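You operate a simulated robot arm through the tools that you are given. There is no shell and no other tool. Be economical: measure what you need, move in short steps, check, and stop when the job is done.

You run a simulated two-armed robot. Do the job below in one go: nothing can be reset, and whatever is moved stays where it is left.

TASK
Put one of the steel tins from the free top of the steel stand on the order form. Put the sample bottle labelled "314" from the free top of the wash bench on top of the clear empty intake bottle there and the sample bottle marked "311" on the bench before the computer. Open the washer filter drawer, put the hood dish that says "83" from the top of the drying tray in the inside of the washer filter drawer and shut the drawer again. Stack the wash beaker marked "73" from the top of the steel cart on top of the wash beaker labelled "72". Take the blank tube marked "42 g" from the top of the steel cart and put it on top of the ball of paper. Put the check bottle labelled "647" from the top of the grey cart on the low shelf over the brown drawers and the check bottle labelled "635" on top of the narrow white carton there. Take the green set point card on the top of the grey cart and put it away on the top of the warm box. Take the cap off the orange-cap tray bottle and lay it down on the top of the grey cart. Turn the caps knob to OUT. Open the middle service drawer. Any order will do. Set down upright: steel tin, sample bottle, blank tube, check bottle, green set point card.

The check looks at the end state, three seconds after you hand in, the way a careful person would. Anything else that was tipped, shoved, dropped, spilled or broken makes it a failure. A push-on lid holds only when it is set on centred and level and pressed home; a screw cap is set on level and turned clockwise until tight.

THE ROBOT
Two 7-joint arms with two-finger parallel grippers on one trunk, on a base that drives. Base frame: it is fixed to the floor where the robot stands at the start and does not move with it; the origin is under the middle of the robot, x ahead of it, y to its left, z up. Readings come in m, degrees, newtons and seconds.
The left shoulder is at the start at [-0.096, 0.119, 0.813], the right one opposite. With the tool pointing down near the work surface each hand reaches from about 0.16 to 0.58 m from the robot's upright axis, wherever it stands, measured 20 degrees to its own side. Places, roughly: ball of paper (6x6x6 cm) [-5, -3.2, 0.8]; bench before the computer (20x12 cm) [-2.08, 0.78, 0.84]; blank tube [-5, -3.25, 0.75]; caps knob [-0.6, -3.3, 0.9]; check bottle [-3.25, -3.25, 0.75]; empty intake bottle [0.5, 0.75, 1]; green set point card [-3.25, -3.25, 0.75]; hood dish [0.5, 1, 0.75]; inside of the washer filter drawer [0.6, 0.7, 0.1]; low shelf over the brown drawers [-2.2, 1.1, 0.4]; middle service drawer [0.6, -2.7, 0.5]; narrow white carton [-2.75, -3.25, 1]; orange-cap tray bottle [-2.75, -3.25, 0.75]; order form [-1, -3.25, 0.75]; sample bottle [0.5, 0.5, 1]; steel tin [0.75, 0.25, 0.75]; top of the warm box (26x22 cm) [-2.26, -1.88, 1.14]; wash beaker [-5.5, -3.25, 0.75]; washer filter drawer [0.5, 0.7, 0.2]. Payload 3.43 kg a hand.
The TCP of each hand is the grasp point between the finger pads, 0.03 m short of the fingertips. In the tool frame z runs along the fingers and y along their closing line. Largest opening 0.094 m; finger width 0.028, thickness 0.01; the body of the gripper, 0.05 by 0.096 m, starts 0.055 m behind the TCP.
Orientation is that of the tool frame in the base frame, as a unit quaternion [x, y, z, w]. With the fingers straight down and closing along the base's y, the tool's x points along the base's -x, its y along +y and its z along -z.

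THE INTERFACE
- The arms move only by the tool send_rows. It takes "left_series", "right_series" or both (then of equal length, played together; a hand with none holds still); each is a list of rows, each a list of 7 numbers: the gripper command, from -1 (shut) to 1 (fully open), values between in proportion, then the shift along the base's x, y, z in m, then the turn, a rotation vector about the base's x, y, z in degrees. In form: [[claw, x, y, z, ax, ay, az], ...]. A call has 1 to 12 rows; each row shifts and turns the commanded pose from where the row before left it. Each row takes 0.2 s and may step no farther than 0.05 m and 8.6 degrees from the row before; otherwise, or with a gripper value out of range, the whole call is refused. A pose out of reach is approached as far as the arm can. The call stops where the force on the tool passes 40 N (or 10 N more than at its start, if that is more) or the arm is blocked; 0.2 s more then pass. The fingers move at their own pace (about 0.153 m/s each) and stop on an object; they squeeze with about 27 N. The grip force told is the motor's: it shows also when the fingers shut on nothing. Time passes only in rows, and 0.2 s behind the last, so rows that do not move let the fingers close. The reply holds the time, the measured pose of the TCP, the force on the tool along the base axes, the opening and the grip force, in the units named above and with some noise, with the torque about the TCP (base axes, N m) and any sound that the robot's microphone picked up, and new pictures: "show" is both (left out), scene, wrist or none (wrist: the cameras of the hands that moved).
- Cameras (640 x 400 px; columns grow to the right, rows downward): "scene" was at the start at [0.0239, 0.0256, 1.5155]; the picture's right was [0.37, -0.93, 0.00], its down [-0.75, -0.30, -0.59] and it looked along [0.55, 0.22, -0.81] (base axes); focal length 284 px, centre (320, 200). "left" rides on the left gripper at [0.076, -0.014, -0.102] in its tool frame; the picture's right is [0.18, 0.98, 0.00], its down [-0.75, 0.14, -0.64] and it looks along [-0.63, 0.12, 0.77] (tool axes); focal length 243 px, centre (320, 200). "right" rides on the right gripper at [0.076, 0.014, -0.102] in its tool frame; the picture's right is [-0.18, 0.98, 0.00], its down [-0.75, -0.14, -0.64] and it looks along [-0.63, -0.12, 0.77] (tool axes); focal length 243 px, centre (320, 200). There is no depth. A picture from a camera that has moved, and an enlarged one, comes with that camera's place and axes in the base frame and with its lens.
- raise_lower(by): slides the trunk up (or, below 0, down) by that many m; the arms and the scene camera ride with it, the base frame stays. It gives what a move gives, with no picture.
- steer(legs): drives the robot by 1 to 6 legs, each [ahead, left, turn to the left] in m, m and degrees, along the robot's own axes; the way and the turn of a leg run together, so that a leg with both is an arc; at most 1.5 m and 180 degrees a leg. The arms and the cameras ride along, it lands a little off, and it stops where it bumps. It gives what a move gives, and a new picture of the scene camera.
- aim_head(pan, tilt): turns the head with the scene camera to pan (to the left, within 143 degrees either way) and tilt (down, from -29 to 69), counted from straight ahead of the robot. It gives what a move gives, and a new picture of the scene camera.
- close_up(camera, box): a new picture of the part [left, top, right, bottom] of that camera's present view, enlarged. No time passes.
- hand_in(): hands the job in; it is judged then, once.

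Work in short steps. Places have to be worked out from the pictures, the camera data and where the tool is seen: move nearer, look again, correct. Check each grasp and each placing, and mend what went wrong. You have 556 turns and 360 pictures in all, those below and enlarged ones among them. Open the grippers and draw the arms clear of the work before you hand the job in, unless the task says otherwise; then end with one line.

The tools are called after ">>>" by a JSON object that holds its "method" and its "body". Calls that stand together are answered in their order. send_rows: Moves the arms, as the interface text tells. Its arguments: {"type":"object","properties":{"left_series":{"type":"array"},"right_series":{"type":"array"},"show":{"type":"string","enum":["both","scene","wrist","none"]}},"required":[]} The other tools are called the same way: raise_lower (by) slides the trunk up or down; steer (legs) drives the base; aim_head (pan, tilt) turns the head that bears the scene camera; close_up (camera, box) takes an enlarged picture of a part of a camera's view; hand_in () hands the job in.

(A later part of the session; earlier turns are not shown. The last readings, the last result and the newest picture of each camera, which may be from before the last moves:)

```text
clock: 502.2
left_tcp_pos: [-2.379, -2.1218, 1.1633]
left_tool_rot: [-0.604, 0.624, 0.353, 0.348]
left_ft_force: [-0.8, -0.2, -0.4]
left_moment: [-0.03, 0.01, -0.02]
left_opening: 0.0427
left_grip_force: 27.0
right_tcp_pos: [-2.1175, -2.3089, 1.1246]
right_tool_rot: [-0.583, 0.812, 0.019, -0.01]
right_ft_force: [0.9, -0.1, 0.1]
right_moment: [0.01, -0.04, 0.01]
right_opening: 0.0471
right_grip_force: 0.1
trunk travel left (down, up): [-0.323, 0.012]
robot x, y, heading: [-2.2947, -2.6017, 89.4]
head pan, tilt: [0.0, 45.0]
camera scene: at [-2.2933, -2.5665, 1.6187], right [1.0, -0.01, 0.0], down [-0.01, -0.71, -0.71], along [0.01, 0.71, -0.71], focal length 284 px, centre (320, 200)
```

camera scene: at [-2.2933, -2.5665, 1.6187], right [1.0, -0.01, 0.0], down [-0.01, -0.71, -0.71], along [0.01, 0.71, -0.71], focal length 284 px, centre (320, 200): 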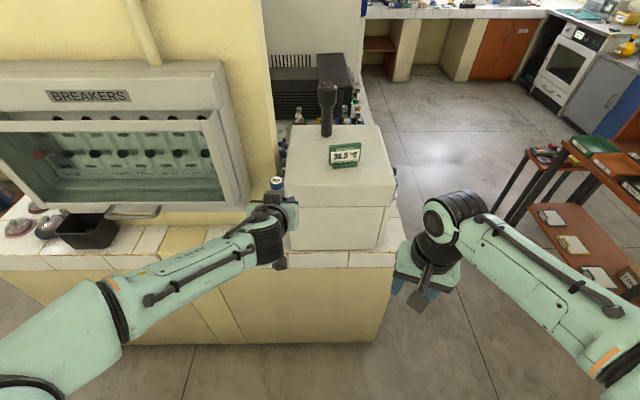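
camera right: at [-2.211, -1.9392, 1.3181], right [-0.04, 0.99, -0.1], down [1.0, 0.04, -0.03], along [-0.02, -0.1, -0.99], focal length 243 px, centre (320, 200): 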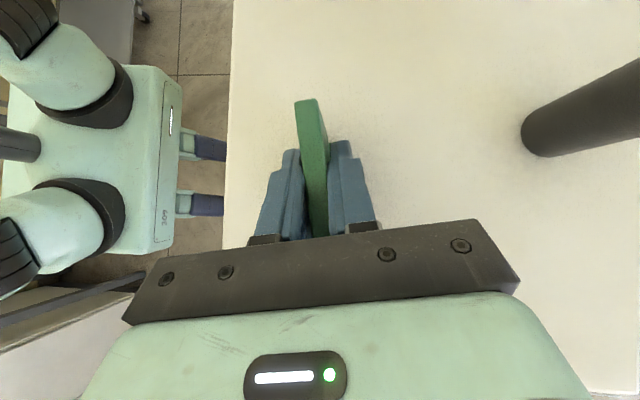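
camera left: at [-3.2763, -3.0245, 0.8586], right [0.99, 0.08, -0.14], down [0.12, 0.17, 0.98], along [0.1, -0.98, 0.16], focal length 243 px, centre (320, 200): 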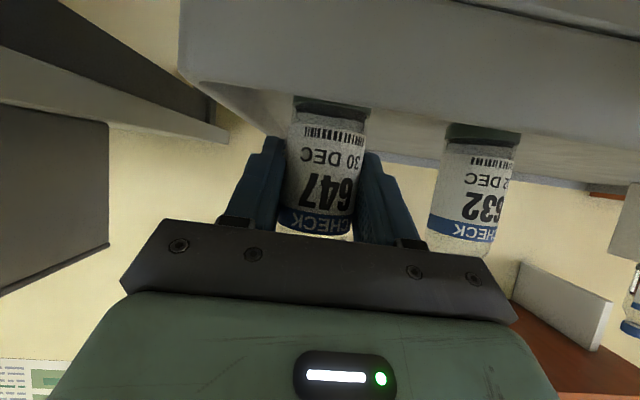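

I extend the right hand forward so its elbow comes in, then strafe right into the corridor.

>>> {"method": "send_rows", "body": {"right_series": [[0, -0.01, 0.04, 0, 0, 0, 0], [0, -0.01, 0.04, 0, 0, 0, 0], [0, -0.01, 0.04, 0, 0, 0, 0], [0, -0.01, 0.04, 0, 0, 0, 0], [0, 0, 0.03, 0, 0, 0, 0]], "show": "none"}}

>>> {"method": "steer", "body": {"legs": [[-0.05, -0.82, 0]]}}

```text
clock: 503.4
left_tcp_pos: [-2.3801, -2.1212, 1.1627]
left_tool_rot: [-0.603, 0.624, 0.353, 0.349]
left_ft_force: [-0.9, 0.6, -0.5]
left_moment: [-0.03, -0.03, 0.0]
left_opening: 0.0426
left_grip_force: 27.8
right_tcp_pos: [-2.1588, -2.1157, 1.1247]
right_tool_rot: [-0.583, 0.813, 0.019, -0.01]
right_ft_force: [-0.2, 0.3, 0.6]
right_moment: [-0.01, 0.01, 0.03]
right_opening: 0.0472
right_grip_force: 0.1
trunk travel left (down, up): [-0.323, 0.012]
robot x, y, heading: [-2.2925, -2.6013, 89.6]
head pan, tilt: [0.0, 45.0]
```

```text
clock: 510.9
left_tcp_pos: [-1.5769, -2.183, 1.1627]
left_tool_rot: [-0.603, 0.625, 0.352, 0.348]
left_ft_force: [-0.2, -0.2, -1.2]
left_moment: [0.01, 0.02, 0.0]
left_opening: 0.0425
left_grip_force: 27.5
right_tcp_pos: [-1.3554, -2.1759, 1.1244]
right_tool_rot: [-0.581, 0.814, 0.02, -0.011]
right_ft_force: [0.9, 0.6, 0.9]
right_moment: [-0.02, 0.01, -0.02]
right_opening: 0.0467
right_grip_force: 0.1
trunk travel left (down, up): [-0.323, 0.012]
robot x, y, heading: [-1.493, -2.6587, 89.2]
head pan, tilt: [0.0, 45.0]
camera scene: at [-1.4928, -2.6266, 1.6187], right [1.0, -0.01, 0.0], down [-0.01, -0.71, -0.71], along [0.01, 0.71, -0.71], focal length 284 px, centre (320, 200)
```

scene: 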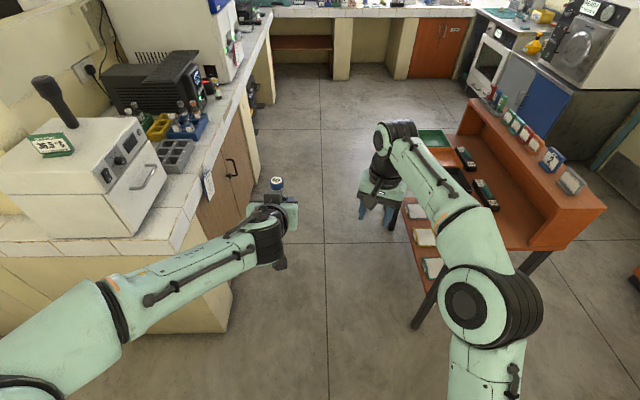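

The left elbow sticks out over the counter, so I extend the left hand forward and inward and shift the base slightly right.

>>> {"method": "send_rows", "body": {"left_series": [[-1, 0.01, 0.03, 0, 0, 0, 0], [-1, 0.01, 0.03, 0, 0, 0, 0], [-1, 0.01, 0.03, 0, 0, 0, 0], [-1, 0.01, 0.03, 0, 0, 0, 0]], "show": "scene"}}

```text
clock: 511.9
left_tcp_pos: [-1.5363, -2.0598, 1.1613]
left_tool_rot: [-0.602, 0.626, 0.352, 0.349]
left_ft_force: [1.3, 0.4, -1.1]
left_moment: [-0.01, 0.02, 0.0]
left_opening: 0.0425
left_grip_force: 26.3
right_tcp_pos: [-1.3556, -2.1752, 1.1239]
right_tool_rot: [-0.58, 0.814, 0.019, -0.011]
right_ft_force: [1.1, 0.3, 0.7]
right_moment: [-0.02, 0.04, 0.0]
right_opening: 0.0473
right_grip_force: 0.1
trunk travel left (down, up): [-0.323, 0.012]
robot x, y, heading: [-1.4945, -2.6609, 88.9]
head pan, tilt: [0.0, 45.0]
camera scene: at [-1.4922, -2.6254, 1.6187], right [1.0, -0.01, 0.0], down [-0.01, -0.71, -0.71], along [0.01, 0.71, -0.71], focal length 284 px, centre (320, 200)
```

scene: 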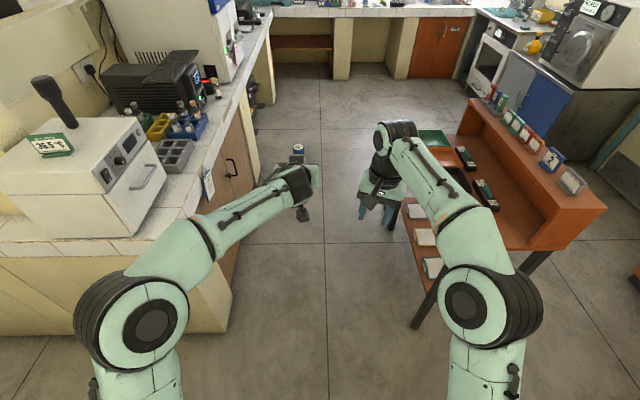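

Better. I drive north along the corridor.

>>> {"method": "steer", "body": {"legs": [[0.3, -0.04, 1.1], [1.1, 0, 0]]}}

```text
clock: 519.4
left_tcp_pos: [-1.5029, -0.5994, 1.1606]
left_tool_rot: [-0.608, 0.621, 0.355, 0.346]
left_ft_force: [-0.8, 0.5, -0.5]
left_moment: [0.02, 0.01, 0.0]
left_opening: 0.0428
left_grip_force: 27.2
right_tcp_pos: [-1.32, -0.7121, 1.1245]
right_tool_rot: [-0.586, 0.81, 0.019, -0.011]
right_ft_force: [0.4, 0.6, -0.2]
right_moment: [-0.02, 0.0, 0.02]
right_opening: 0.0471
right_grip_force: 0.1
trunk travel left (down, up): [-0.323, 0.012]
robot x, y, heading: [-1.4525, -1.1979, 89.8]
head pan, tilt: [0.0, 45.0]
camera scene: at [-1.4506, -1.1643, 1.6186], right [1.0, 0.0, 0.0], down [0.0, -0.71, -0.71], along [0.0, 0.71, -0.71], focal length 284 px, centre (320, 200)
```

scene: 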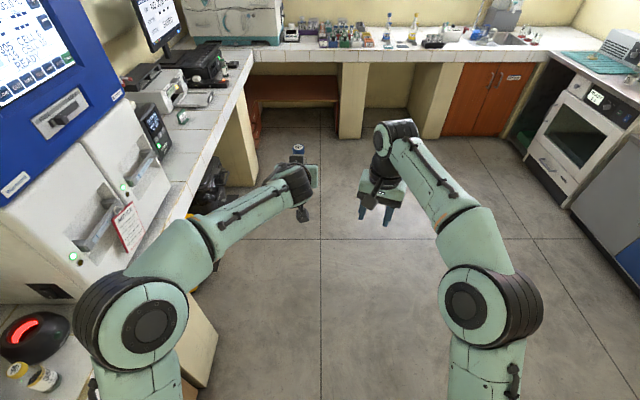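

>>> {"method": "steer", "body": {"legs": [[1.2, 0, 0]]}}

>>> {"method": "aim_head", "body": {"pan": 35, "tilt": 40}}

```text
clock: 525.6
left_tcp_pos: [-1.5054, 0.6168, 1.1602]
left_tool_rot: [-0.608, 0.621, 0.355, 0.346]
left_ft_force: [0.4, -0.5, -0.7]
left_moment: [-0.02, -0.03, 0.02]
left_opening: 0.0427
left_grip_force: 27.0
right_tcp_pos: [-1.3219, 0.5049, 1.1243]
right_tool_rot: [-0.587, 0.81, 0.019, -0.011]
right_ft_force: [-1.0, 0.1, -0.5]
right_moment: [0.02, 0.01, 0.04]
right_opening: 0.0469
right_grip_force: 0.1
trunk travel left (down, up): [-0.323, 0.012]
robot x, y, heading: [-1.4472, 0.0155, 90.1]
head pan, tilt: [0.0, 45.0]
camera scene: at [-1.4511, 0.0522, 1.6186], right [1.0, 0.0, 0.0], down [0.0, -0.71, -0.71], along [0.0, 0.71, -0.71], focal length 284 px, centre (320, 200)
```

scene: 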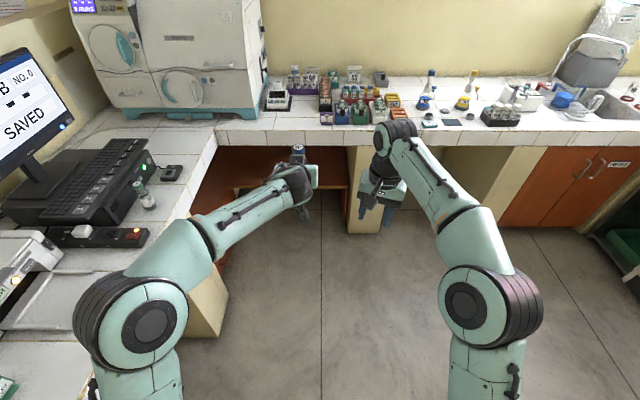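

```text
clock: 526.6
left_tcp_pos: [-1.5051, 0.6167, 1.1608]
left_tool_rot: [-0.608, 0.62, 0.356, 0.346]
left_ft_force: [0.3, -0.2, -1.0]
left_moment: [0.0, 0.01, 0.03]
left_opening: 0.0429
left_grip_force: 27.6
right_tcp_pos: [-1.323, 0.5054, 1.124]
right_tool_rot: [-0.587, 0.81, 0.02, -0.011]
right_ft_force: [1.6, -0.3, 0.2]
right_moment: [0.0, 0.01, 0.0]
right_opening: 0.0472
right_grip_force: 0.1
trunk travel left (down, up): [-0.323, 0.012]
robot x, y, heading: [-1.4472, 0.0154, 90.3]
head pan, tilt: [35.0, 40.0]
camera scene: at [-1.4997, 0.0405, 1.6259], right [0.82, 0.57, 0.0], down [0.37, -0.53, -0.77], along [-0.44, 0.63, -0.64], focal length 284 px, centre (320, 200)
```

scene: 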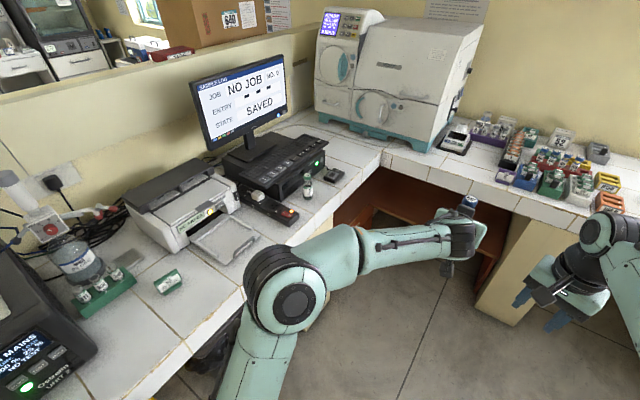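

I move east away from the counter, then lower the trunk to see and reach the low shelf in the corner.

>>> {"method": "steer", "body": {"legs": [[0, -0.35, 0]]}}

>>> {"method": "raise_lower", "body": {"by": -0.3}}

>>> {"method": "aim_head", "body": {"pan": 40, "tilt": 30}}

```text
clock: 530.2
left_tcp_pos: [-1.1497, 0.615, 1.1607]
left_tool_rot: [-0.604, 0.623, 0.354, 0.349]
left_ft_force: [-0.3, -0.8, -1.0]
left_moment: [-0.01, 0.01, -0.01]
left_opening: 0.0427
left_grip_force: 27.4
right_tcp_pos: [-0.9693, 0.503, 1.1249]
right_tool_rot: [-0.584, 0.812, 0.019, -0.011]
right_ft_force: [-0.5, -0.9, 0.4]
right_moment: [-0.01, 0.01, -0.02]
right_opening: 0.0471
right_grip_force: 0.0
trunk travel left (down, up): [-0.323, 0.012]
robot x, y, heading: [-1.1014, 0.0137, 89.4]
head pan, tilt: [35.0, 40.0]
camera scene: at [-1.1512, 0.0399, 1.6259], right [0.82, 0.57, 0.0], down [0.36, -0.53, -0.77], along [-0.43, 0.63, -0.64], focal length 284 px, centre (320, 200)
```

scene: 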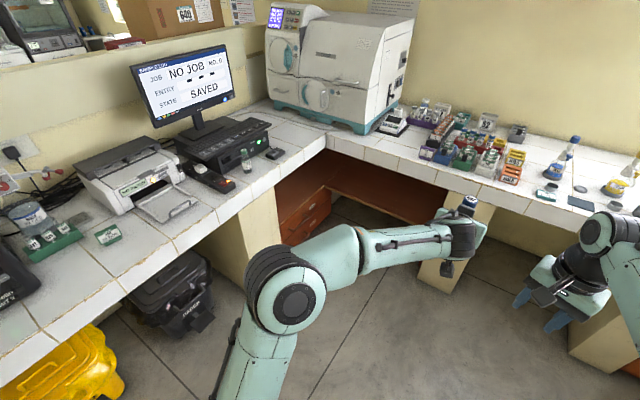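

```text
clock: 533.2
left_tcp_pos: [-1.1498, 0.6172, 0.8619]
left_tool_rot: [-0.604, 0.624, 0.353, 0.348]
left_ft_force: [1.1, 0.4, -1.0]
left_moment: [-0.02, 0.02, 0.01]
left_opening: 0.0426
left_grip_force: 26.7
right_tcp_pos: [-0.9695, 0.5017, 0.8257]
right_tool_rot: [-0.583, 0.812, 0.02, -0.01]
right_ft_force: [-1.0, -0.2, -0.6]
right_moment: [0.01, 0.04, 0.0]
right_opening: 0.0472
right_grip_force: 0.0
trunk travel left (down, up): [-0.023, 0.312]
robot x, y, heading: [-1.1, 0.0145, 89.6]
head pan, tilt: [35.0, 40.0]
```

```text
clock: 534.0
left_tcp_pos: [-1.1499, 0.6166, 0.8612]
left_tool_rot: [-0.605, 0.623, 0.353, 0.348]
left_ft_force: [-0.1, 0.7, -1.5]
left_moment: [0.05, -0.02, -0.02]
left_opening: 0.0426
left_grip_force: 26.9
right_tcp_pos: [-0.9698, 0.5027, 0.8249]
right_tool_rot: [-0.584, 0.812, 0.019, -0.011]
right_ft_force: [-0.3, 0.1, 0.2]
right_moment: [-0.03, 0.01, 0.03]
right_opening: 0.0469
right_grip_force: 0.1
trunk travel left (down, up): [-0.023, 0.312]
robot x, y, heading: [-1.1046, 0.0159, 89.5]
head pan, tilt: [40.0, 30.0]
camera scene: at [-1.1603, 0.0865, 1.3289], right [0.77, 0.64, 0.0], down [0.32, -0.39, -0.87], along [-0.55, 0.67, -0.5], focal length 284 px, centre (320, 200)
```

scene: 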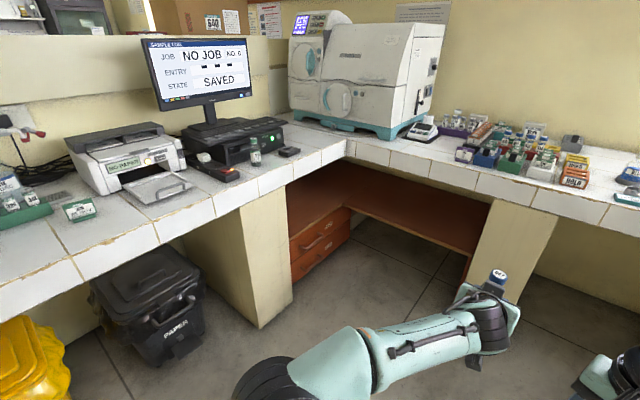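

The low shelf (z≈0.4) lies behind a front edge at x≈−2.03, from y≈0.9 to 1.4, right of the pillar. I prepare the arms here: right hand up, left hand (647) lowered to z≈0.5 and to the right.

>>> {"method": "send_rows", "body": {"left_series": [[-1, 0.015, 0, -0.035, 0, 0, 0], [-1, 0.015, 0, -0.035, 0, 0, 0], [-1, 0.015, 0, -0.035, 0, 0, 0], [-1, 0.015, 0, -0.035, 0, 0, 0], [-1, 0.015, 0, -0.035, 0, 0, 0], [-1, 0.015, 0, -0.035, 0, 0, 0], [-1, 0.015, 0, -0.035, 0, 0, 0], [-1, 0.015, -0.01, -0.035, 0, 0, 0], [-1, 0.015, -0.01, -0.035, 0, 0, 0], [-1, 0.015, -0.01, -0.035, 0, 0, 0]], "right_series": [[0, 0.01, 0, 0.03, 0, 0, 0], [0, 0.01, 0, 0.03, 0, 0, 0], [0, 0.01, 0, 0.03, 0, 0, 0], [0, 0.01, 0, 0.03, 0, 0, 0], [0, 0.01, 0, 0.03, 0, 0, 0], [0, 0, 0, 0.03, 0, 0, 0], [0, 0, 0, 0.03, 0, 0, 0], [0, 0, 0, 0.03, 0, 0, 0], [0, 0, 0, 0, 0, 0, 0], [0, 0, 0, 0, 0, 0, 0]], "show": "scene"}}

```text
clock: 536.2
left_tcp_pos: [-1.0004, 0.5866, 0.511]
left_tool_rot: [-0.604, 0.623, 0.354, 0.349]
left_ft_force: [0.1, -0.8, -1.6]
left_moment: [-0.04, 0.0, 0.03]
left_opening: 0.0429
left_grip_force: 27.3
right_tcp_pos: [-0.9483, 0.4637, 0.9004]
right_tool_rot: [-0.583, 0.813, 0.02, -0.01]
right_ft_force: [0.4, -0.3, -0.3]
right_moment: [0.02, -0.01, 0.01]
right_opening: 0.047
right_grip_force: 0.0
right hand out of reach, approached as far as the arm can: row 1, 2, 3, 4, 5, 6, 7, 8
trunk travel left (down, up): [-0.023, 0.312]
robot x, y, heading: [-1.1021, 0.0157, 89.4]
head pan, tilt: [40.0, 30.0]
camera scene: at [-1.1601, 0.0865, 1.329], right [0.77, 0.64, 0.0], down [0.32, -0.39, -0.87], along [-0.55, 0.67, -0.5], focal length 284 px, centre (320, 200)
```

scene: 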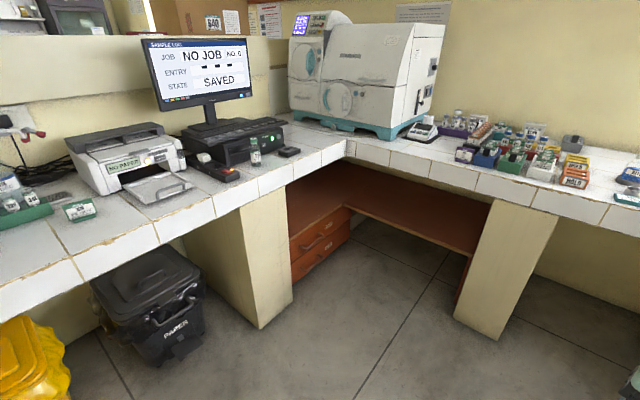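

I tuck the right hand in a little and shift the left 5 cm more to the right, then turn west and strafe.

>>> {"method": "send_rows", "body": {"left_series": [[-1, 0.025, 0, 0, 0, 0, 0], [-1, 0.025, 0, 0, 0, 0, 0], [-1, 0, 0, 0, 0, 0, 0]], "right_series": [[0, 0.01, -0.03, -0.02, 0, 0, 0], [0, 0.01, -0.03, -0.01, 0, 0, 0], [0, 0.01, -0.02, 0, 0, 0, 0]], "show": "none"}}

>>> {"method": "steer", "body": {"legs": [[0, 0, 90.5]]}}

>>> {"method": "aim_head", "body": {"pan": -15, "tilt": 35}}

```text
clock: 537.0
left_tcp_pos: [-0.9508, 0.5867, 0.5123]
left_tool_rot: [-0.605, 0.623, 0.353, 0.347]
left_ft_force: [-0.5, 0.4, -0.3]
left_moment: [0.01, 0.02, -0.02]
left_opening: 0.0423
left_grip_force: 27.0
right_tcp_pos: [-0.9194, 0.3801, 0.8717]
right_tool_rot: [-0.582, 0.813, 0.019, -0.011]
right_ft_force: [0.5, -0.2, 0.6]
right_moment: [-0.03, -0.04, -0.01]
right_opening: 0.047
right_grip_force: 0.1
trunk travel left (down, up): [-0.023, 0.312]
robot x, y, heading: [-1.1007, 0.0177, 89.3]
head pan, tilt: [40.0, 30.0]
```

```text
clock: 541.2
left_tcp_pos: [-1.6755, 0.1583, 0.5137]
left_tool_rot: [0.868, -0.005, -0.496, 0.009]
left_ft_force: [0.2, 0.5, -0.9]
left_moment: [0.04, 0.0, -0.02]
left_opening: 0.0429
left_grip_force: 26.8
right_tcp_pos: [-1.4684, 0.191, 0.8706]
right_tool_rot: [0.988, -0.154, -0.006, 0.022]
right_ft_force: [-0.1, 0.5, -0.1]
right_moment: [0.0, 0.0, 0.02]
right_opening: 0.047
right_grip_force: 0.0
trunk travel left (down, up): [-0.023, 0.312]
robot x, y, heading: [-1.1003, 0.0154, -179.2]
head pan, tilt: [40.0, 30.0]
camera scene: at [-1.1738, -0.0444, 1.329], right [-0.65, 0.76, 0.0], down [0.38, 0.32, -0.87], along [-0.66, -0.56, -0.5], focal length 284 px, centre (320, 200)
```

scene: 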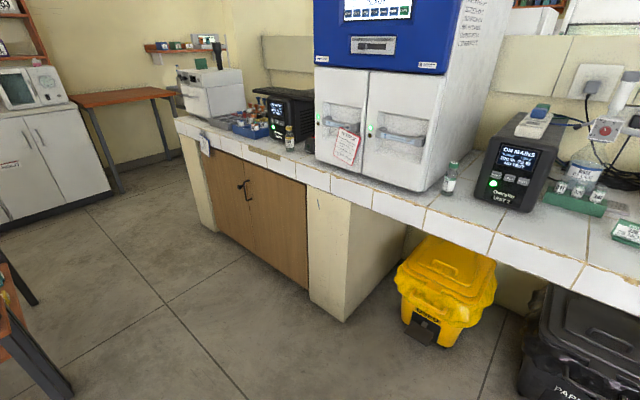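

```text
clock: 542.5
left_tcp_pos: [-1.6749, 0.1573, 0.5138]
left_tool_rot: [0.869, -0.006, -0.495, 0.009]
left_ft_force: [0.4, -0.5, -0.8]
left_moment: [-0.02, 0.02, -0.03]
left_opening: 0.0425
left_grip_force: 27.0
right_tcp_pos: [-1.468, 0.1915, 0.871]
right_tool_rot: [0.988, -0.154, -0.006, 0.021]
right_ft_force: [0.5, -0.5, 0.3]
right_moment: [0.0, 0.02, -0.04]
right_opening: 0.0472
right_grip_force: 0.0
trunk travel left (down, up): [-0.023, 0.312]
robot x, y, heading: [-1.1021, 0.0157, -179.2]
head pan, tilt: [-15.0, 35.0]
camera scene: at [-1.1903, 0.0363, 1.3212], right [0.25, 0.97, 0.0], down [0.56, -0.14, -0.82], along [-0.79, 0.2, -0.57], focal length 284 px, centre (320, 200)
```

scene: 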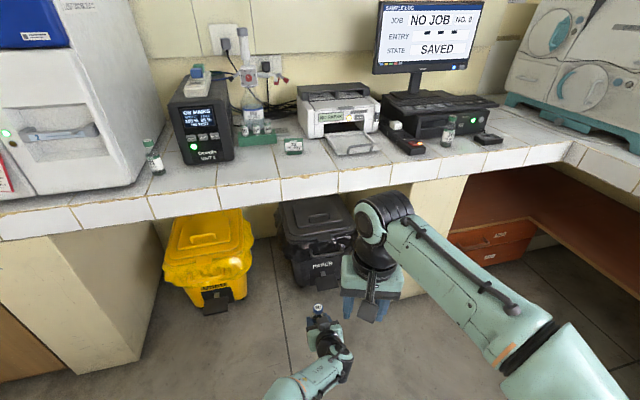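

>>> {"method": "steer", "body": {"legs": [[0, -0.8, -0.8]]}}

>>> {"method": "close_up", "body": {"camera": "left", "box": [0, 0, 640, 400]}}

```text
clock: 549.8
left_tcp_pos: [-1.668, 0.9696, 0.5134]
left_tool_rot: [0.868, -0.018, -0.496, 0.001]
left_ft_force: [0.3, -1.0, -0.8]
left_moment: [0.03, 0.03, 0.0]
left_opening: 0.0426
left_grip_force: 26.7
right_tcp_pos: [-1.4611, 0.9969, 0.8707]
right_tool_rot: [0.986, -0.167, -0.006, 0.021]
right_ft_force: [0.6, 0.3, 0.4]
right_moment: [-0.01, 0.01, -0.02]
right_opening: 0.0466
right_grip_force: 0.1
trunk travel left (down, up): [-0.023, 0.312]
robot x, y, heading: [-1.0983, 0.8122, 179.0]
head pan, tilt: [-15.0, 35.0]
camera scene: at [-1.1864, 0.8348, 1.3212], right [0.28, 0.96, 0.0], down [0.55, -0.16, -0.82], along [-0.79, 0.23, -0.57], focal length 284 px, centre (320, 200)
```

scene: 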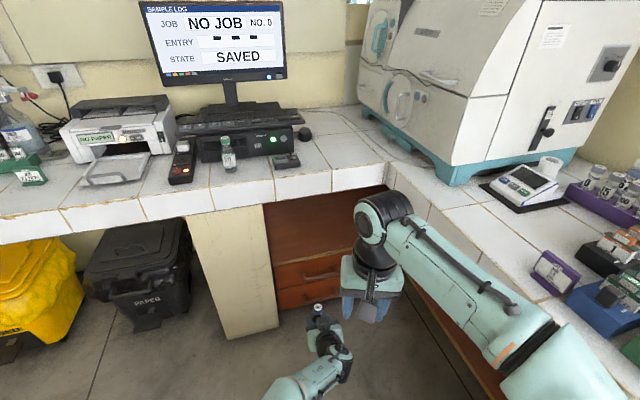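

```text
1.00 times, centred on (320, 200) of left (not enlarged: the box is as wide or as high as the picture)
camera zoom: at [-1.5396, 0.9799, 0.4992], right [0.07, -0.99, -0.14], down [0.17, -0.13, 0.98], along [-0.98, -0.09, 0.16], focal length 243 px, centre (320, 200)
```

zoom: 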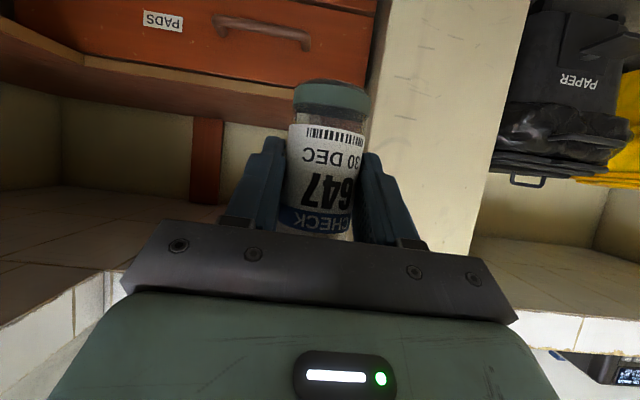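

The right elbow is close to the back counter's edge. I bring the right hand inward and forward, raise the left slightly (shelf top looks like z≈0.43).

>>> {"method": "send_rows", "body": {"left_series": [[-1, 0, 0, 0.02, 0, 0, 0], [-1, 0, 0, 0.02, 0, 0, 0], [-1, 0, 0, 0, 0, 0, 0], [-1, 0, 0, 0, 0, 0, 0], [-1, 0, 0, 0, 0, 0, 0]], "right_series": [[0, -0.02, -0.04, 0, 0, 0, 0], [0, -0.02, -0.04, 0, 0, 0, 0], [0, -0.02, -0.04, 0, 0, 0, 0], [0, -0.02, -0.03, 0, 0, 0, 0], [0, 0, -0.03, 0, 0, 0, 0]], "show": "scene"}}

```text
clock: 551.0
left_tcp_pos: [-1.6669, 0.9688, 0.5533]
left_tool_rot: [0.868, -0.018, -0.496, 0.001]
left_ft_force: [-0.5, 0.0, -0.2]
left_moment: [0.01, -0.02, 0.02]
left_opening: 0.0428
left_grip_force: 27.0
right_tcp_pos: [-1.5406, 0.8251, 0.8726]
right_tool_rot: [0.986, -0.166, -0.005, 0.022]
right_ft_force: [0.4, 0.5, -0.7]
right_moment: [0.02, -0.02, 0.01]
right_opening: 0.047
right_grip_force: 0.0
right hand out of reach, approached as far as the arm can: row 5
trunk travel left (down, up): [-0.023, 0.312]
robot x, y, heading: [-1.1019, 0.8122, 179.1]
head pan, tilt: [-15.0, 35.0]
camera scene: at [-1.1862, 0.8352, 1.3212], right [0.28, 0.96, 0.0], down [0.55, -0.16, -0.82], along [-0.79, 0.23, -0.57], focal length 284 px, centre (320, 200)
```

scene: 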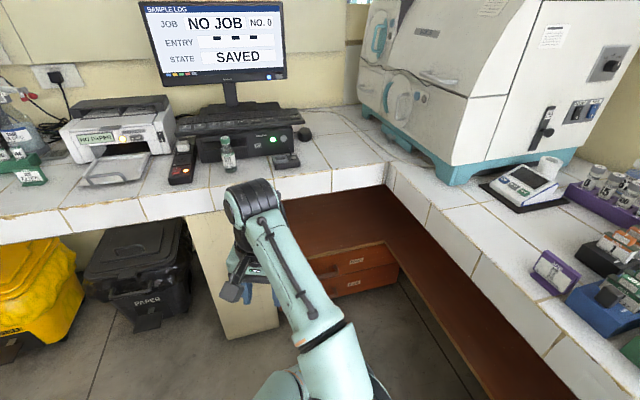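

Now I drive 32 cm ahead so the left hand enters the alcove above the shelf.

>>> {"method": "steer", "body": {"legs": [[0.32, 0, 0]]}}

>>> {"method": "close_up", "body": {"camera": "left", "box": [0, 0, 640, 400]}}

```text
clock: 553.1
left_tcp_pos: [-1.9808, 0.9729, 0.5533]
left_tool_rot: [0.869, -0.016, -0.495, 0.002]
left_ft_force: [-0.5, -0.4, -1.1]
left_moment: [0.03, -0.05, -0.01]
left_opening: 0.0426
left_grip_force: 26.8
right_tcp_pos: [-1.8553, 0.8301, 0.8731]
right_tool_rot: [0.986, -0.166, -0.005, 0.021]
right_ft_force: [0.1, 0.3, 0.5]
right_moment: [-0.01, 0.02, -0.03]
right_opening: 0.0468
right_grip_force: 0.0
trunk travel left (down, up): [-0.023, 0.312]
robot x, y, heading: [-1.412, 0.8158, 178.9]
head pan, tilt: [-15.0, 35.0]
camera scene: at [-1.5005, 0.8399, 1.3212], right [0.27, 0.96, 0.0], down [0.55, -0.16, -0.82], along [-0.79, 0.22, -0.57], focal length 284 px, centre (320, 200)
```

scene: 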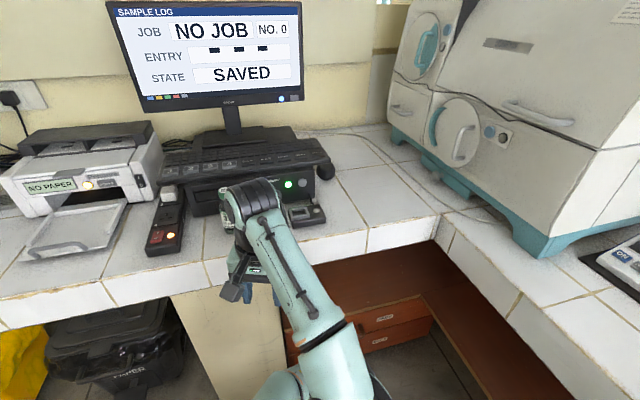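

```text
1.00 times, centred on (320, 200) of left (not enlarged: the box is as wide or as high as the picture)
camera zoom: at [-1.8524, 0.9843, 0.5409], right [0.07, -0.99, -0.14], down [0.17, -0.13, 0.98], along [-0.98, -0.09, 0.16], focal length 243 px, centre (320, 200)
```

zoom: 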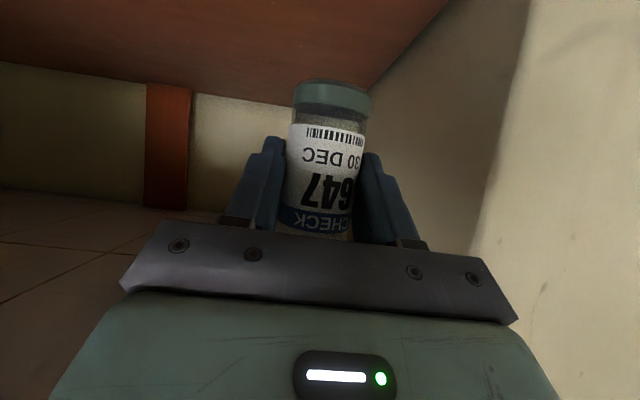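

Inside the alcove, clear view of the shelf. I extend the left hand ~11 cm forward.

>>> {"method": "send_rows", "body": {"left_series": [[-1, -0.03, 0.002, 0, 0, 0, 0], [-1, -0.03, 0.002, 0, 0, 0, 0], [-1, -0.03, 0.002, 0, 0, 0, 0], [-1, -0.02, 0.002, 0, 0, 0, 0], [-1, 0, 0, 0, 0, 0, 0]], "show": "wrist"}}

```text
clock: 554.4
left_tcp_pos: [-2.0506, 0.9751, 0.5539]
left_tool_rot: [0.868, -0.016, -0.496, 0.003]
left_ft_force: [-0.3, -0.7, -1.2]
left_moment: [-0.05, 0.01, -0.02]
left_opening: 0.0426
left_grip_force: 27.0
left hand out of reach, approached as far as the arm can: row 3, 4
right_tcp_pos: [-1.855, 0.8306, 0.8722]
right_tool_rot: [0.986, -0.166, -0.007, 0.021]
right_ft_force: [-0.1, 0.9, 0.2]
right_moment: [-0.01, -0.01, 0.01]
right_opening: 0.047
right_grip_force: 0.1
trunk travel left (down, up): [-0.023, 0.312]
robot x, y, heading: [-1.4121, 0.8182, 179.3]
head pan, tilt: [-15.0, 35.0]
camera left: at [-1.922, 0.9858, 0.5403], right [0.07, -0.99, -0.14], down [0.17, -0.13, 0.98], along [-0.98, -0.09, 0.15], focal length 243 px, centre (320, 200)
```

left: 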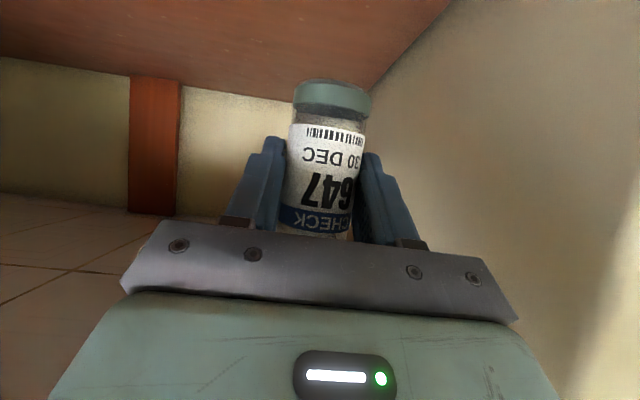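

Reach is at its limit; I retract the right hand 7 cm and drive the base 7 cm further in.

>>> {"method": "send_rows", "body": {"right_series": [[0, 0.03, 0, 0.005, 0, 0, 0], [0, 0.03, 0, 0.005, 0, 0, 0], [0, 0.02, 0, 0.005, 0, 0, 0]], "left_series": [[-1, 0.01, 0, 0, 0, 0, 0], [-1, 0.005, 0, 0, 0, 0, 0], [-1, 0, 0, 0, 0, 0, 0]], "show": "none"}}

>>> {"method": "steer", "body": {"legs": [[0.08, 0, 0]]}}

>>> {"method": "close_up", "body": {"camera": "left", "box": [0, 0, 640, 400]}}

```text
clock: 555.1
left_tcp_pos: [-2.0352, 0.9728, 0.5532]
left_tool_rot: [0.869, -0.016, -0.495, 0.002]
left_ft_force: [1.1, 0.4, -1.0]
left_moment: [-0.01, 0.03, 0.01]
left_opening: 0.0425
left_grip_force: 27.0
right_tcp_pos: [-1.7718, 0.8329, 0.8893]
right_tool_rot: [0.986, -0.166, -0.006, 0.022]
right_ft_force: [0.0, -0.1, 0.6]
right_moment: [0.01, -0.01, -0.02]
right_opening: 0.0472
right_grip_force: 0.0
trunk travel left (down, up): [-0.023, 0.312]
robot x, y, heading: [-1.4144, 0.8181, 179.2]
head pan, tilt: [-15.0, 35.0]
```

```text
clock: 556.2
left_tcp_pos: [-2.1151, 0.9745, 0.5516]
left_tool_rot: [0.868, -0.018, -0.496, 0.002]
left_ft_force: [0.2, 0.0, -0.2]
left_moment: [-0.01, -0.02, -0.04]
left_opening: 0.0426
left_grip_force: 27.0
right_tcp_pos: [-1.8529, 0.8358, 0.8886]
right_tool_rot: [0.986, -0.166, -0.006, 0.022]
right_ft_force: [0.1, 0.5, 0.3]
right_moment: [0.02, 0.01, 0.01]
right_opening: 0.0469
right_grip_force: 0.0
trunk travel left (down, up): [-0.023, 0.312]
robot x, y, heading: [-1.4918, 0.8154, 178.9]
head pan, tilt: [-15.0, 35.0]
camera scene: at [-1.5806, 0.8414, 1.3211], right [0.28, 0.96, 0.0], down [0.55, -0.16, -0.82], along [-0.79, 0.23, -0.57], focal length 284 px, centre (320, 200)
```

scene: 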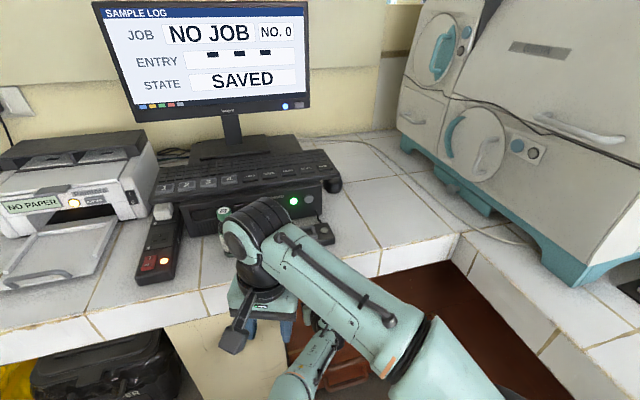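

```text
1.00 times, centred on (320, 200) of left (not enlarged: the box is as wide or as high as the picture)
camera zoom: at [-1.9867, 0.9863, 0.5393], right [0.07, -0.99, -0.14], down [0.17, -0.13, 0.98], along [-0.98, -0.09, 0.15], focal length 243 px, centre (320, 200)
```

zoom: 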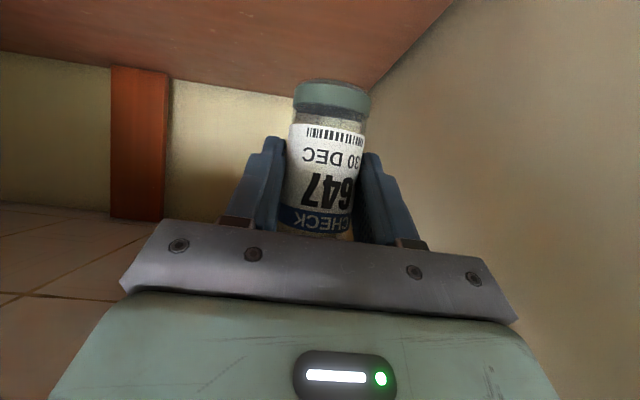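

I lower the bottle toward the shelf.

>>> {"method": "send_rows", "body": {"left_series": [[-1, 0, 0, -0.02, 0, 0, 0], [-1, 0, 0, -0.02, 0, 0, 0], [-1, 0, 0, -0.01, 0, 0, 0], [-1, 0, 0, 0, 0, 0, 0]], "show": "wrist"}}

```text
clock: 557.2
left_tcp_pos: [-2.113, 0.9745, 0.5034]
left_tool_rot: [0.868, -0.017, -0.496, 0.001]
left_ft_force: [-0.6, 0.5, -0.4]
left_moment: [0.02, 0.01, 0.05]
left_opening: 0.0429
left_grip_force: 27.1
right_tcp_pos: [-1.8529, 0.8354, 0.8884]
right_tool_rot: [0.986, -0.166, -0.007, 0.021]
right_ft_force: [-1.2, 0.2, 0.9]
right_moment: [0.03, 0.0, 0.0]
right_opening: 0.047
right_grip_force: 0.1
trunk travel left (down, up): [-0.023, 0.312]
robot x, y, heading: [-1.4947, 0.8156, 178.9]
head pan, tilt: [-15.0, 35.0]
camera left: at [-1.9857, 0.9858, 0.4899], right [0.07, -0.99, -0.14], down [0.17, -0.13, 0.98], along [-0.98, -0.09, 0.16], focal length 243 px, centre (320, 200)
```

left: 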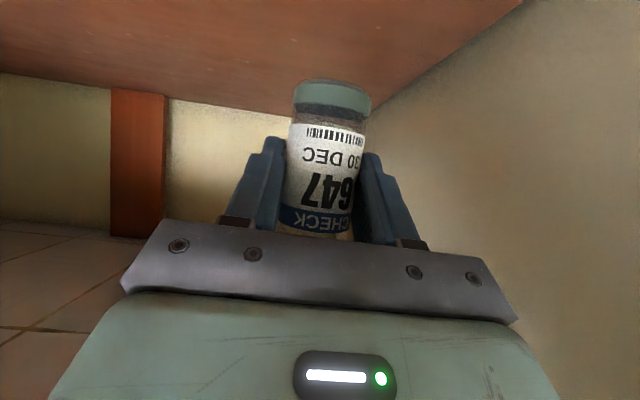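

>>> {"method": "send_rows", "body": {"left_series": [[-1, 0, 0, -0.005, 0, 0, 0], [-1, 0, 0, -0.005, 0, 0, 0], [-1, 0, 0, 0, 0, 0, 0]], "show": "none"}}

>>> {"method": "send_rows", "body": {"left_series": [[-1, 0, 0, -0.005, 0, 0, 0], [-1, 0, 0, -0.004, 0, 0, 0], [-1, 0, 0, 0, 0, 0, 0]], "show": "none"}}

>>> {"method": "send_rows", "body": {"left_series": [[-1, 0, 0, -0.004, 0, 0, 0], [-1, 0, 0, -0.004, 0, 0, 0], [-1, 0, 0, 0, 0, 0, 0]], "show": "wrist"}}

```text
clock: 558.0
left_tcp_pos: [-2.1143, 0.9747, 0.4944]
left_tool_rot: [0.868, -0.018, -0.496, 0.001]
left_ft_force: [-0.1, 0.3, -1.6]
left_moment: [0.0, -0.01, -0.01]
left_opening: 0.0427
left_grip_force: 26.5
right_tcp_pos: [-1.8531, 0.8355, 0.8905]
right_tool_rot: [0.986, -0.166, -0.007, 0.022]
right_ft_force: [0.1, 0.5, -0.3]
right_moment: [0.01, -0.05, 0.03]
right_opening: 0.0469
right_grip_force: 0.0
trunk travel left (down, up): [-0.023, 0.312]
robot x, y, heading: [-1.4911, 0.8177, 178.7]
head pan, tilt: [-15.0, 35.0]
```

```text
clock: 558.8
left_tcp_pos: [-2.1144, 0.9751, 0.4848]
left_tool_rot: [0.869, -0.017, -0.495, 0.003]
left_ft_force: [-0.7, -0.2, 0.6]
left_moment: [0.0, -0.01, 0.02]
left_opening: 0.0425
left_grip_force: 27.2
right_tcp_pos: [-1.8519, 0.8345, 0.8878]
right_tool_rot: [0.986, -0.166, -0.005, 0.021]
right_ft_force: [-0.3, 0.2, 0.0]
right_moment: [0.03, -0.06, 0.02]
right_opening: 0.0469
right_grip_force: 0.1
trunk travel left (down, up): [-0.023, 0.312]
robot x, y, heading: [-1.4924, 0.8159, 179.0]
head pan, tilt: [-15.0, 35.0]
```

```text
clock: 559.6
left_tcp_pos: [-2.1143, 0.9744, 0.4753]
left_tool_rot: [0.868, -0.018, -0.496, 0.001]
left_ft_force: [-0.1, -0.4, -1.7]
left_moment: [0.03, 0.0, 0.04]
left_opening: 0.0429
left_grip_force: 27.4
right_tcp_pos: [-1.8524, 0.8355, 0.8894]
right_tool_rot: [0.986, -0.166, -0.008, 0.02]
right_ft_force: [-0.1, 0.6, 0.2]
right_moment: [0.0, -0.01, 0.02]
right_opening: 0.0469
right_grip_force: 0.1
trunk travel left (down, up): [-0.023, 0.312]
robot x, y, heading: [-1.4954, 0.8207, 179.0]
head pan, tilt: [-15.0, 35.0]
camera left: at [-1.9867, 0.9842, 0.4624], right [0.07, -0.99, -0.14], down [0.17, -0.13, 0.98], along [-0.98, -0.09, 0.16], focal length 243 px, centre (320, 200)
```

left: 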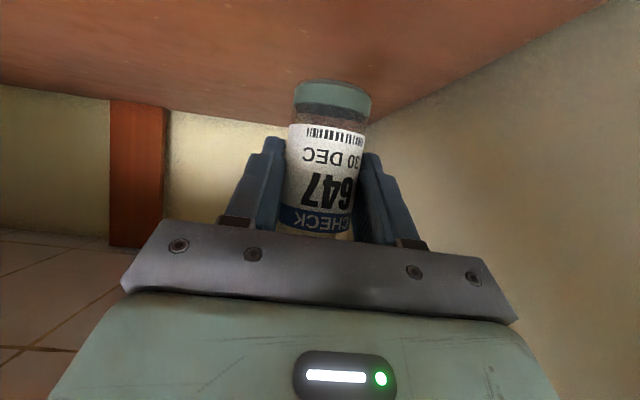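

>>> {"method": "send_rows", "body": {"left_series": [[-1, 0, 0, -0.004, 0, 0, 0], [-1, 0, 0, -0.004, 0, 0, 0], [-1, 0, 0, 0, 0, 0, 0]], "show": "none"}}

>>> {"method": "send_rows", "body": {"left_series": [[-1, 0, 0, -0.004, 0, 0, 0], [-1, 0, 0, -0.004, 0, 0, 0], [-1, 0, 0, 0, 0, 0, 0]], "show": "wrist"}}

```text
clock: 560.4
left_tcp_pos: [-2.114, 0.9733, 0.4709]
left_tool_rot: [0.868, -0.017, -0.496, 0.002]
left_ft_force: [-1.1, 0.2, -1.7]
left_moment: [0.01, 0.0, 0.03]
left_opening: 0.0428
left_grip_force: 27.0
left hand out of reach, approached as far as the arm can: row 1
right_tcp_pos: [-1.8522, 0.8355, 0.8883]
right_tool_rot: [0.986, -0.167, -0.006, 0.021]
right_ft_force: [0.3, -0.2, 0.2]
right_moment: [-0.04, 0.0, -0.01]
right_opening: 0.047
right_grip_force: 0.1
trunk travel left (down, up): [-0.023, 0.312]
robot x, y, heading: [-1.4957, 0.8188, 179.2]
head pan, tilt: [-15.0, 35.0]
```

```text
clock: 561.2
left_tcp_pos: [-2.1122, 0.9706, 0.4648]
left_tool_rot: [0.868, -0.017, -0.496, 0.002]
left_ft_force: [-0.2, -0.3, -0.1]
left_moment: [0.0, 0.02, -0.02]
left_opening: 0.0426
left_grip_force: 27.3
left hand out of reach, approached as far as the arm can: row 2
right_tcp_pos: [-1.8528, 0.8355, 0.8893]
right_tool_rot: [0.986, -0.167, -0.007, 0.021]
right_ft_force: [-0.6, -0.4, -1.3]
right_moment: [0.02, 0.04, 0.0]
right_opening: 0.0468
right_grip_force: 0.0
trunk travel left (down, up): [-0.023, 0.312]
robot x, y, heading: [-1.4928, 0.8183, 179.2]
head pan, tilt: [-15.0, 35.0]
camera left: at [-1.9843, 0.982, 0.4508], right [0.06, -0.99, -0.14], down [0.17, -0.13, 0.98], along [-0.98, -0.09, 0.16], focal length 243 px, centre (320, 200)
```

left: 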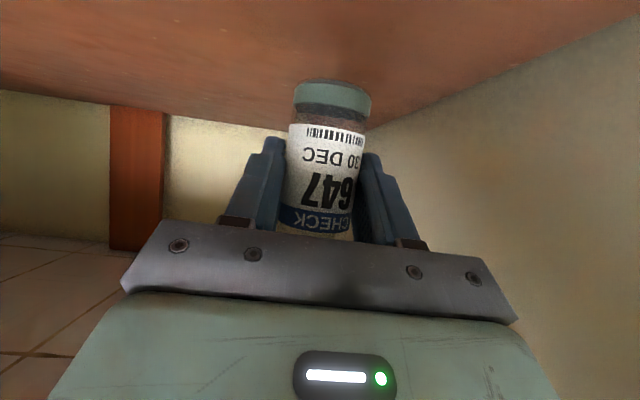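

Reach limit again; I drive 3 cm further in to relax the arm and continue lowering.

>>> {"method": "steer", "body": {"legs": [[0.03, 0, 0]]}}

>>> {"method": "send_rows", "body": {"left_series": [[-1, 0.015, 0, -0.003, 0, 0, 0], [-1, 0, 0, -0.004, 0, 0, 0], [-1, 0, 0, 0, 0, 0, 0]], "show": "none"}}

>>> {"method": "send_rows", "body": {"left_series": [[-1, 0, 0, -0.003, 0, 0, 0], [-1, 0, 0, -0.003, 0, 0, 0], [-1, 0, 0, 0, 0, 0, 0]], "show": "none"}}

```text
clock: 562.0
left_tcp_pos: [-2.1432, 0.973, 0.4637]
left_tool_rot: [0.868, -0.017, -0.496, 0.002]
left_ft_force: [0.1, 0.0, -0.6]
left_moment: [-0.01, -0.03, 0.04]
left_opening: 0.0424
left_grip_force: 26.8
right_tcp_pos: [-1.8825, 0.8358, 0.8893]
right_tool_rot: [0.986, -0.167, -0.007, 0.022]
right_ft_force: [0.0, -1.0, -0.2]
right_moment: [0.0, -0.03, -0.02]
right_opening: 0.0468
right_grip_force: 0.1
trunk travel left (down, up): [-0.023, 0.312]
robot x, y, heading: [-1.5206, 0.8198, 179.1]
head pan, tilt: [-15.0, 35.0]
camera scene: at [-1.6104, 0.842, 1.3211], right [0.28, 0.96, 0.0], down [0.55, -0.16, -0.82], along [-0.79, 0.23, -0.57], focal length 284 px, centre (320, 200)
```

scene: 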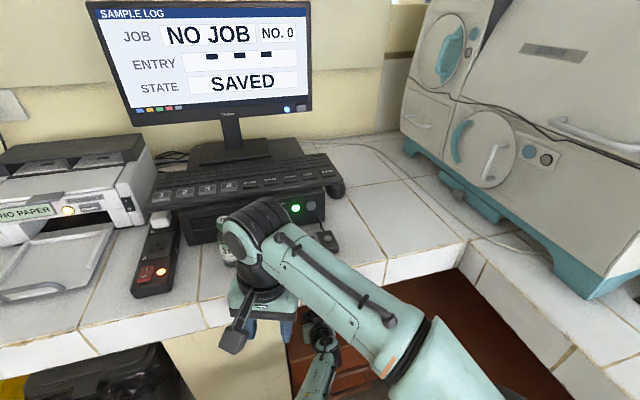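

```text
clock: 562.9
left_tcp_pos: [-2.1269, 0.9722, 0.4571]
left_tool_rot: [0.869, -0.016, -0.495, 0.003]
left_ft_force: [0.4, -0.2, -0.7]
left_moment: [0.03, 0.01, -0.01]
left_opening: 0.0427
left_grip_force: 27.4
right_tcp_pos: [-1.8817, 0.8352, 0.8886]
right_tool_rot: [0.986, -0.167, -0.006, 0.021]
right_ft_force: [-0.4, 0.1, -0.6]
right_moment: [-0.01, 0.0, 0.0]
right_opening: 0.0468
right_grip_force: 0.0
trunk travel left (down, up): [-0.023, 0.312]
robot x, y, heading: [-1.5215, 0.8232, 179.2]
head pan, tilt: [-15.0, 35.0]
```

```text
clock: 563.6
left_tcp_pos: [-2.1277, 0.9727, 0.4506]
left_tool_rot: [0.868, -0.017, -0.495, 0.002]
left_ft_force: [0.1, 0.6, 0.4]
left_moment: [0.01, 0.02, 0.04]
left_opening: 0.0427
left_grip_force: 27.4
right_tcp_pos: [-1.8825, 0.836, 0.8889]
right_tool_rot: [0.986, -0.166, -0.007, 0.021]
right_ft_force: [0.1, -0.8, 0.6]
right_moment: [-0.04, 0.03, 0.05]
right_opening: 0.0471
right_grip_force: 0.0
trunk travel left (down, up): [-0.023, 0.312]
robot x, y, heading: [-1.5247, 0.8188, 179.2]
head pan, tilt: [-15.0, 35.0]
```

>>> {"method": "send_rows", "body": {"left_series": [[-1, 0, 0, -0.003, 0, 0, 0], [-1, 0, 0, -0.003, 0, 0, 0], [-1, 0, 0, 0, 0, 0, 0]], "show": "wrist"}}

>>> {"method": "send_rows", "body": {"left_series": [[-1, 0, 0, -0.003, 0, 0, 0], [-1, 0, 0, -0.003, 0, 0, 0], [-1, 0, 0, 0, 0, 0, 0]], "show": "none"}}

```text
clock: 564.5
left_tcp_pos: [-2.1281, 0.9726, 0.4444]
left_tool_rot: [0.868, -0.017, -0.496, 0.003]
left_ft_force: [0.8, -0.3, -0.2]
left_moment: [0.01, 0.01, -0.01]
left_opening: 0.0428
left_grip_force: 27.0
right_tcp_pos: [-1.8823, 0.8369, 0.8891]
right_tool_rot: [0.986, -0.167, -0.007, 0.021]
right_ft_force: [-0.6, 0.0, -0.3]
right_moment: [0.0, 0.01, 0.0]
right_opening: 0.0468
right_grip_force: 0.1
trunk travel left (down, up): [-0.023, 0.312]
robot x, y, heading: [-1.5223, 0.8177, 179.0]
head pan, tilt: [-15.0, 35.0]
camera left: at [-1.9998, 0.9832, 0.4314], right [0.07, -0.99, -0.14], down [0.17, -0.13, 0.98], along [-0.98, -0.09, 0.16], focal length 243 px, centre (320, 200)
```

left: 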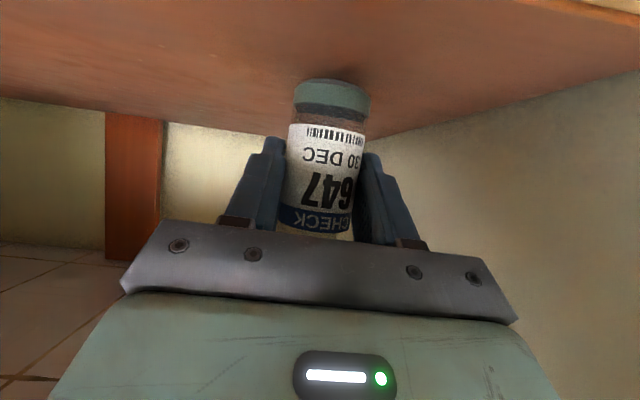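

```text
clock: 565.2
left_tcp_pos: [-2.1271, 0.9722, 0.4387]
left_tool_rot: [0.868, -0.018, -0.496, 0.001]
left_ft_force: [0.3, 0.3, -0.9]
left_moment: [-0.02, 0.01, 0.02]
left_opening: 0.0428
left_grip_force: 26.8
right_tcp_pos: [-1.8837, 0.8351, 0.889]
right_tool_rot: [0.986, -0.167, -0.006, 0.021]
right_ft_force: [0.0, 0.4, -0.1]
right_moment: [-0.01, -0.04, 0.03]
right_opening: 0.047
right_grip_force: 0.0
trunk travel left (down, up): [-0.023, 0.312]
robot x, y, heading: [-1.5219, 0.8203, 178.8]
head pan, tilt: [-15.0, 35.0]
```

>>> {"method": "send_rows", "body": {"left_series": [[-1, 0, 0, -0.003, 0, 0, 0], [-1, 0, 0, -0.003, 0, 0, 0], [-1, 0, 0, 0, 0, 0, 0]], "show": "none"}}

>>> {"method": "send_rows", "body": {"left_series": [[-1, 0, 0, -0.003, 0, 0, 0], [-1, 0, 0, -0.003, 0, 0, 0], [-1, 0, 0, 0, 0, 0, 0]], "show": "none"}}

```text
clock: 566.0
left_tcp_pos: [-2.1285, 0.9733, 0.4372]
left_tool_rot: [0.867, -0.017, -0.499, 0.001]
left_ft_force: [-0.3, -2.0, 17.8]
left_moment: [0.19, 0.03, 0.0]
left_opening: 0.0426
left_grip_force: 26.9
right_tcp_pos: [-1.8821, 0.8354, 0.8897]
right_tool_rot: [0.986, -0.167, -0.007, 0.02]
right_ft_force: [-0.2, 0.4, 0.0]
right_moment: [0.02, -0.01, 0.01]
right_opening: 0.0469
right_grip_force: 0.1
trunk travel left (down, up): [-0.023, 0.312]
robot x, y, heading: [-1.5206, 0.8192, 179.0]
head pan, tilt: [-15.0, 35.0]
```

```text
clock: 566.9
left_tcp_pos: [-2.1286, 0.9724, 0.4329]
left_tool_rot: [0.866, -0.017, -0.499, -0.001]
left_ft_force: [-1.0, -4.3, 28.1]
left_moment: [0.01, 0.18, 0.03]
left_opening: 0.0431
left_grip_force: 27.1
right_tcp_pos: [-1.8814, 0.8349, 0.8891]
right_tool_rot: [0.986, -0.166, -0.008, 0.021]
right_ft_force: [-0.3, 0.3, 0.3]
right_moment: [-0.02, -0.01, 0.04]
right_opening: 0.0471
right_grip_force: 0.1
trunk travel left (down, up): [-0.023, 0.312]
robot x, y, heading: [-1.5229, 0.816, 178.9]
head pan, tilt: [-15.0, 35.0]
```

Contact with the shelf. I relieve, release and withdraw along the tool axis.

>>> {"method": "send_rows", "body": {"left_series": [[-1, 0, 0, 0.003, 0, 0, 0], [-1, 0, 0, 0, 0, 0, 0], [0.0, 0, 0, 0, 0, 0, 0], [0.3, 0, 0, 0, 0, 0, 0], [0.4, 0, 0, 0, 0, 0, 0], [0.4, 0.015, 0, 0.008, 0, 0, 0], [0.4, 0.035, 0, 0.02, 0, 0, 0], [0.4, 0.035, 0, 0.02, 0, 0, 0]], "show": "wrist"}}

```text
clock: 568.6
left_tcp_pos: [-2.0381, 0.97, 0.4799]
left_tool_rot: [0.868, -0.017, -0.496, 0.001]
left_ft_force: [0.0, -0.5, 0.1]
left_moment: [0.02, 0.0, 0.01]
left_opening: 0.0658
left_grip_force: 0.0
right_tcp_pos: [-1.8827, 0.8342, 0.8881]
right_tool_rot: [0.986, -0.167, -0.007, 0.02]
right_ft_force: [0.0, -0.1, 0.0]
right_moment: [0.04, 0.01, 0.02]
right_opening: 0.0472
right_grip_force: 0.0
trunk travel left (down, up): [-0.023, 0.312]
robot x, y, heading: [-1.5211, 0.8163, 178.9]
head pan, tilt: [-15.0, 35.0]
camera left: at [-1.9104, 0.9804, 0.4666], right [0.07, -0.99, -0.14], down [0.17, -0.13, 0.98], along [-0.98, -0.09, 0.16], focal length 243 px, centre (320, 200)
```

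left: 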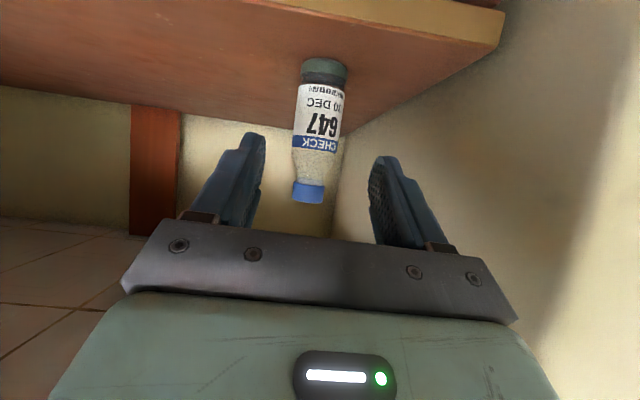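

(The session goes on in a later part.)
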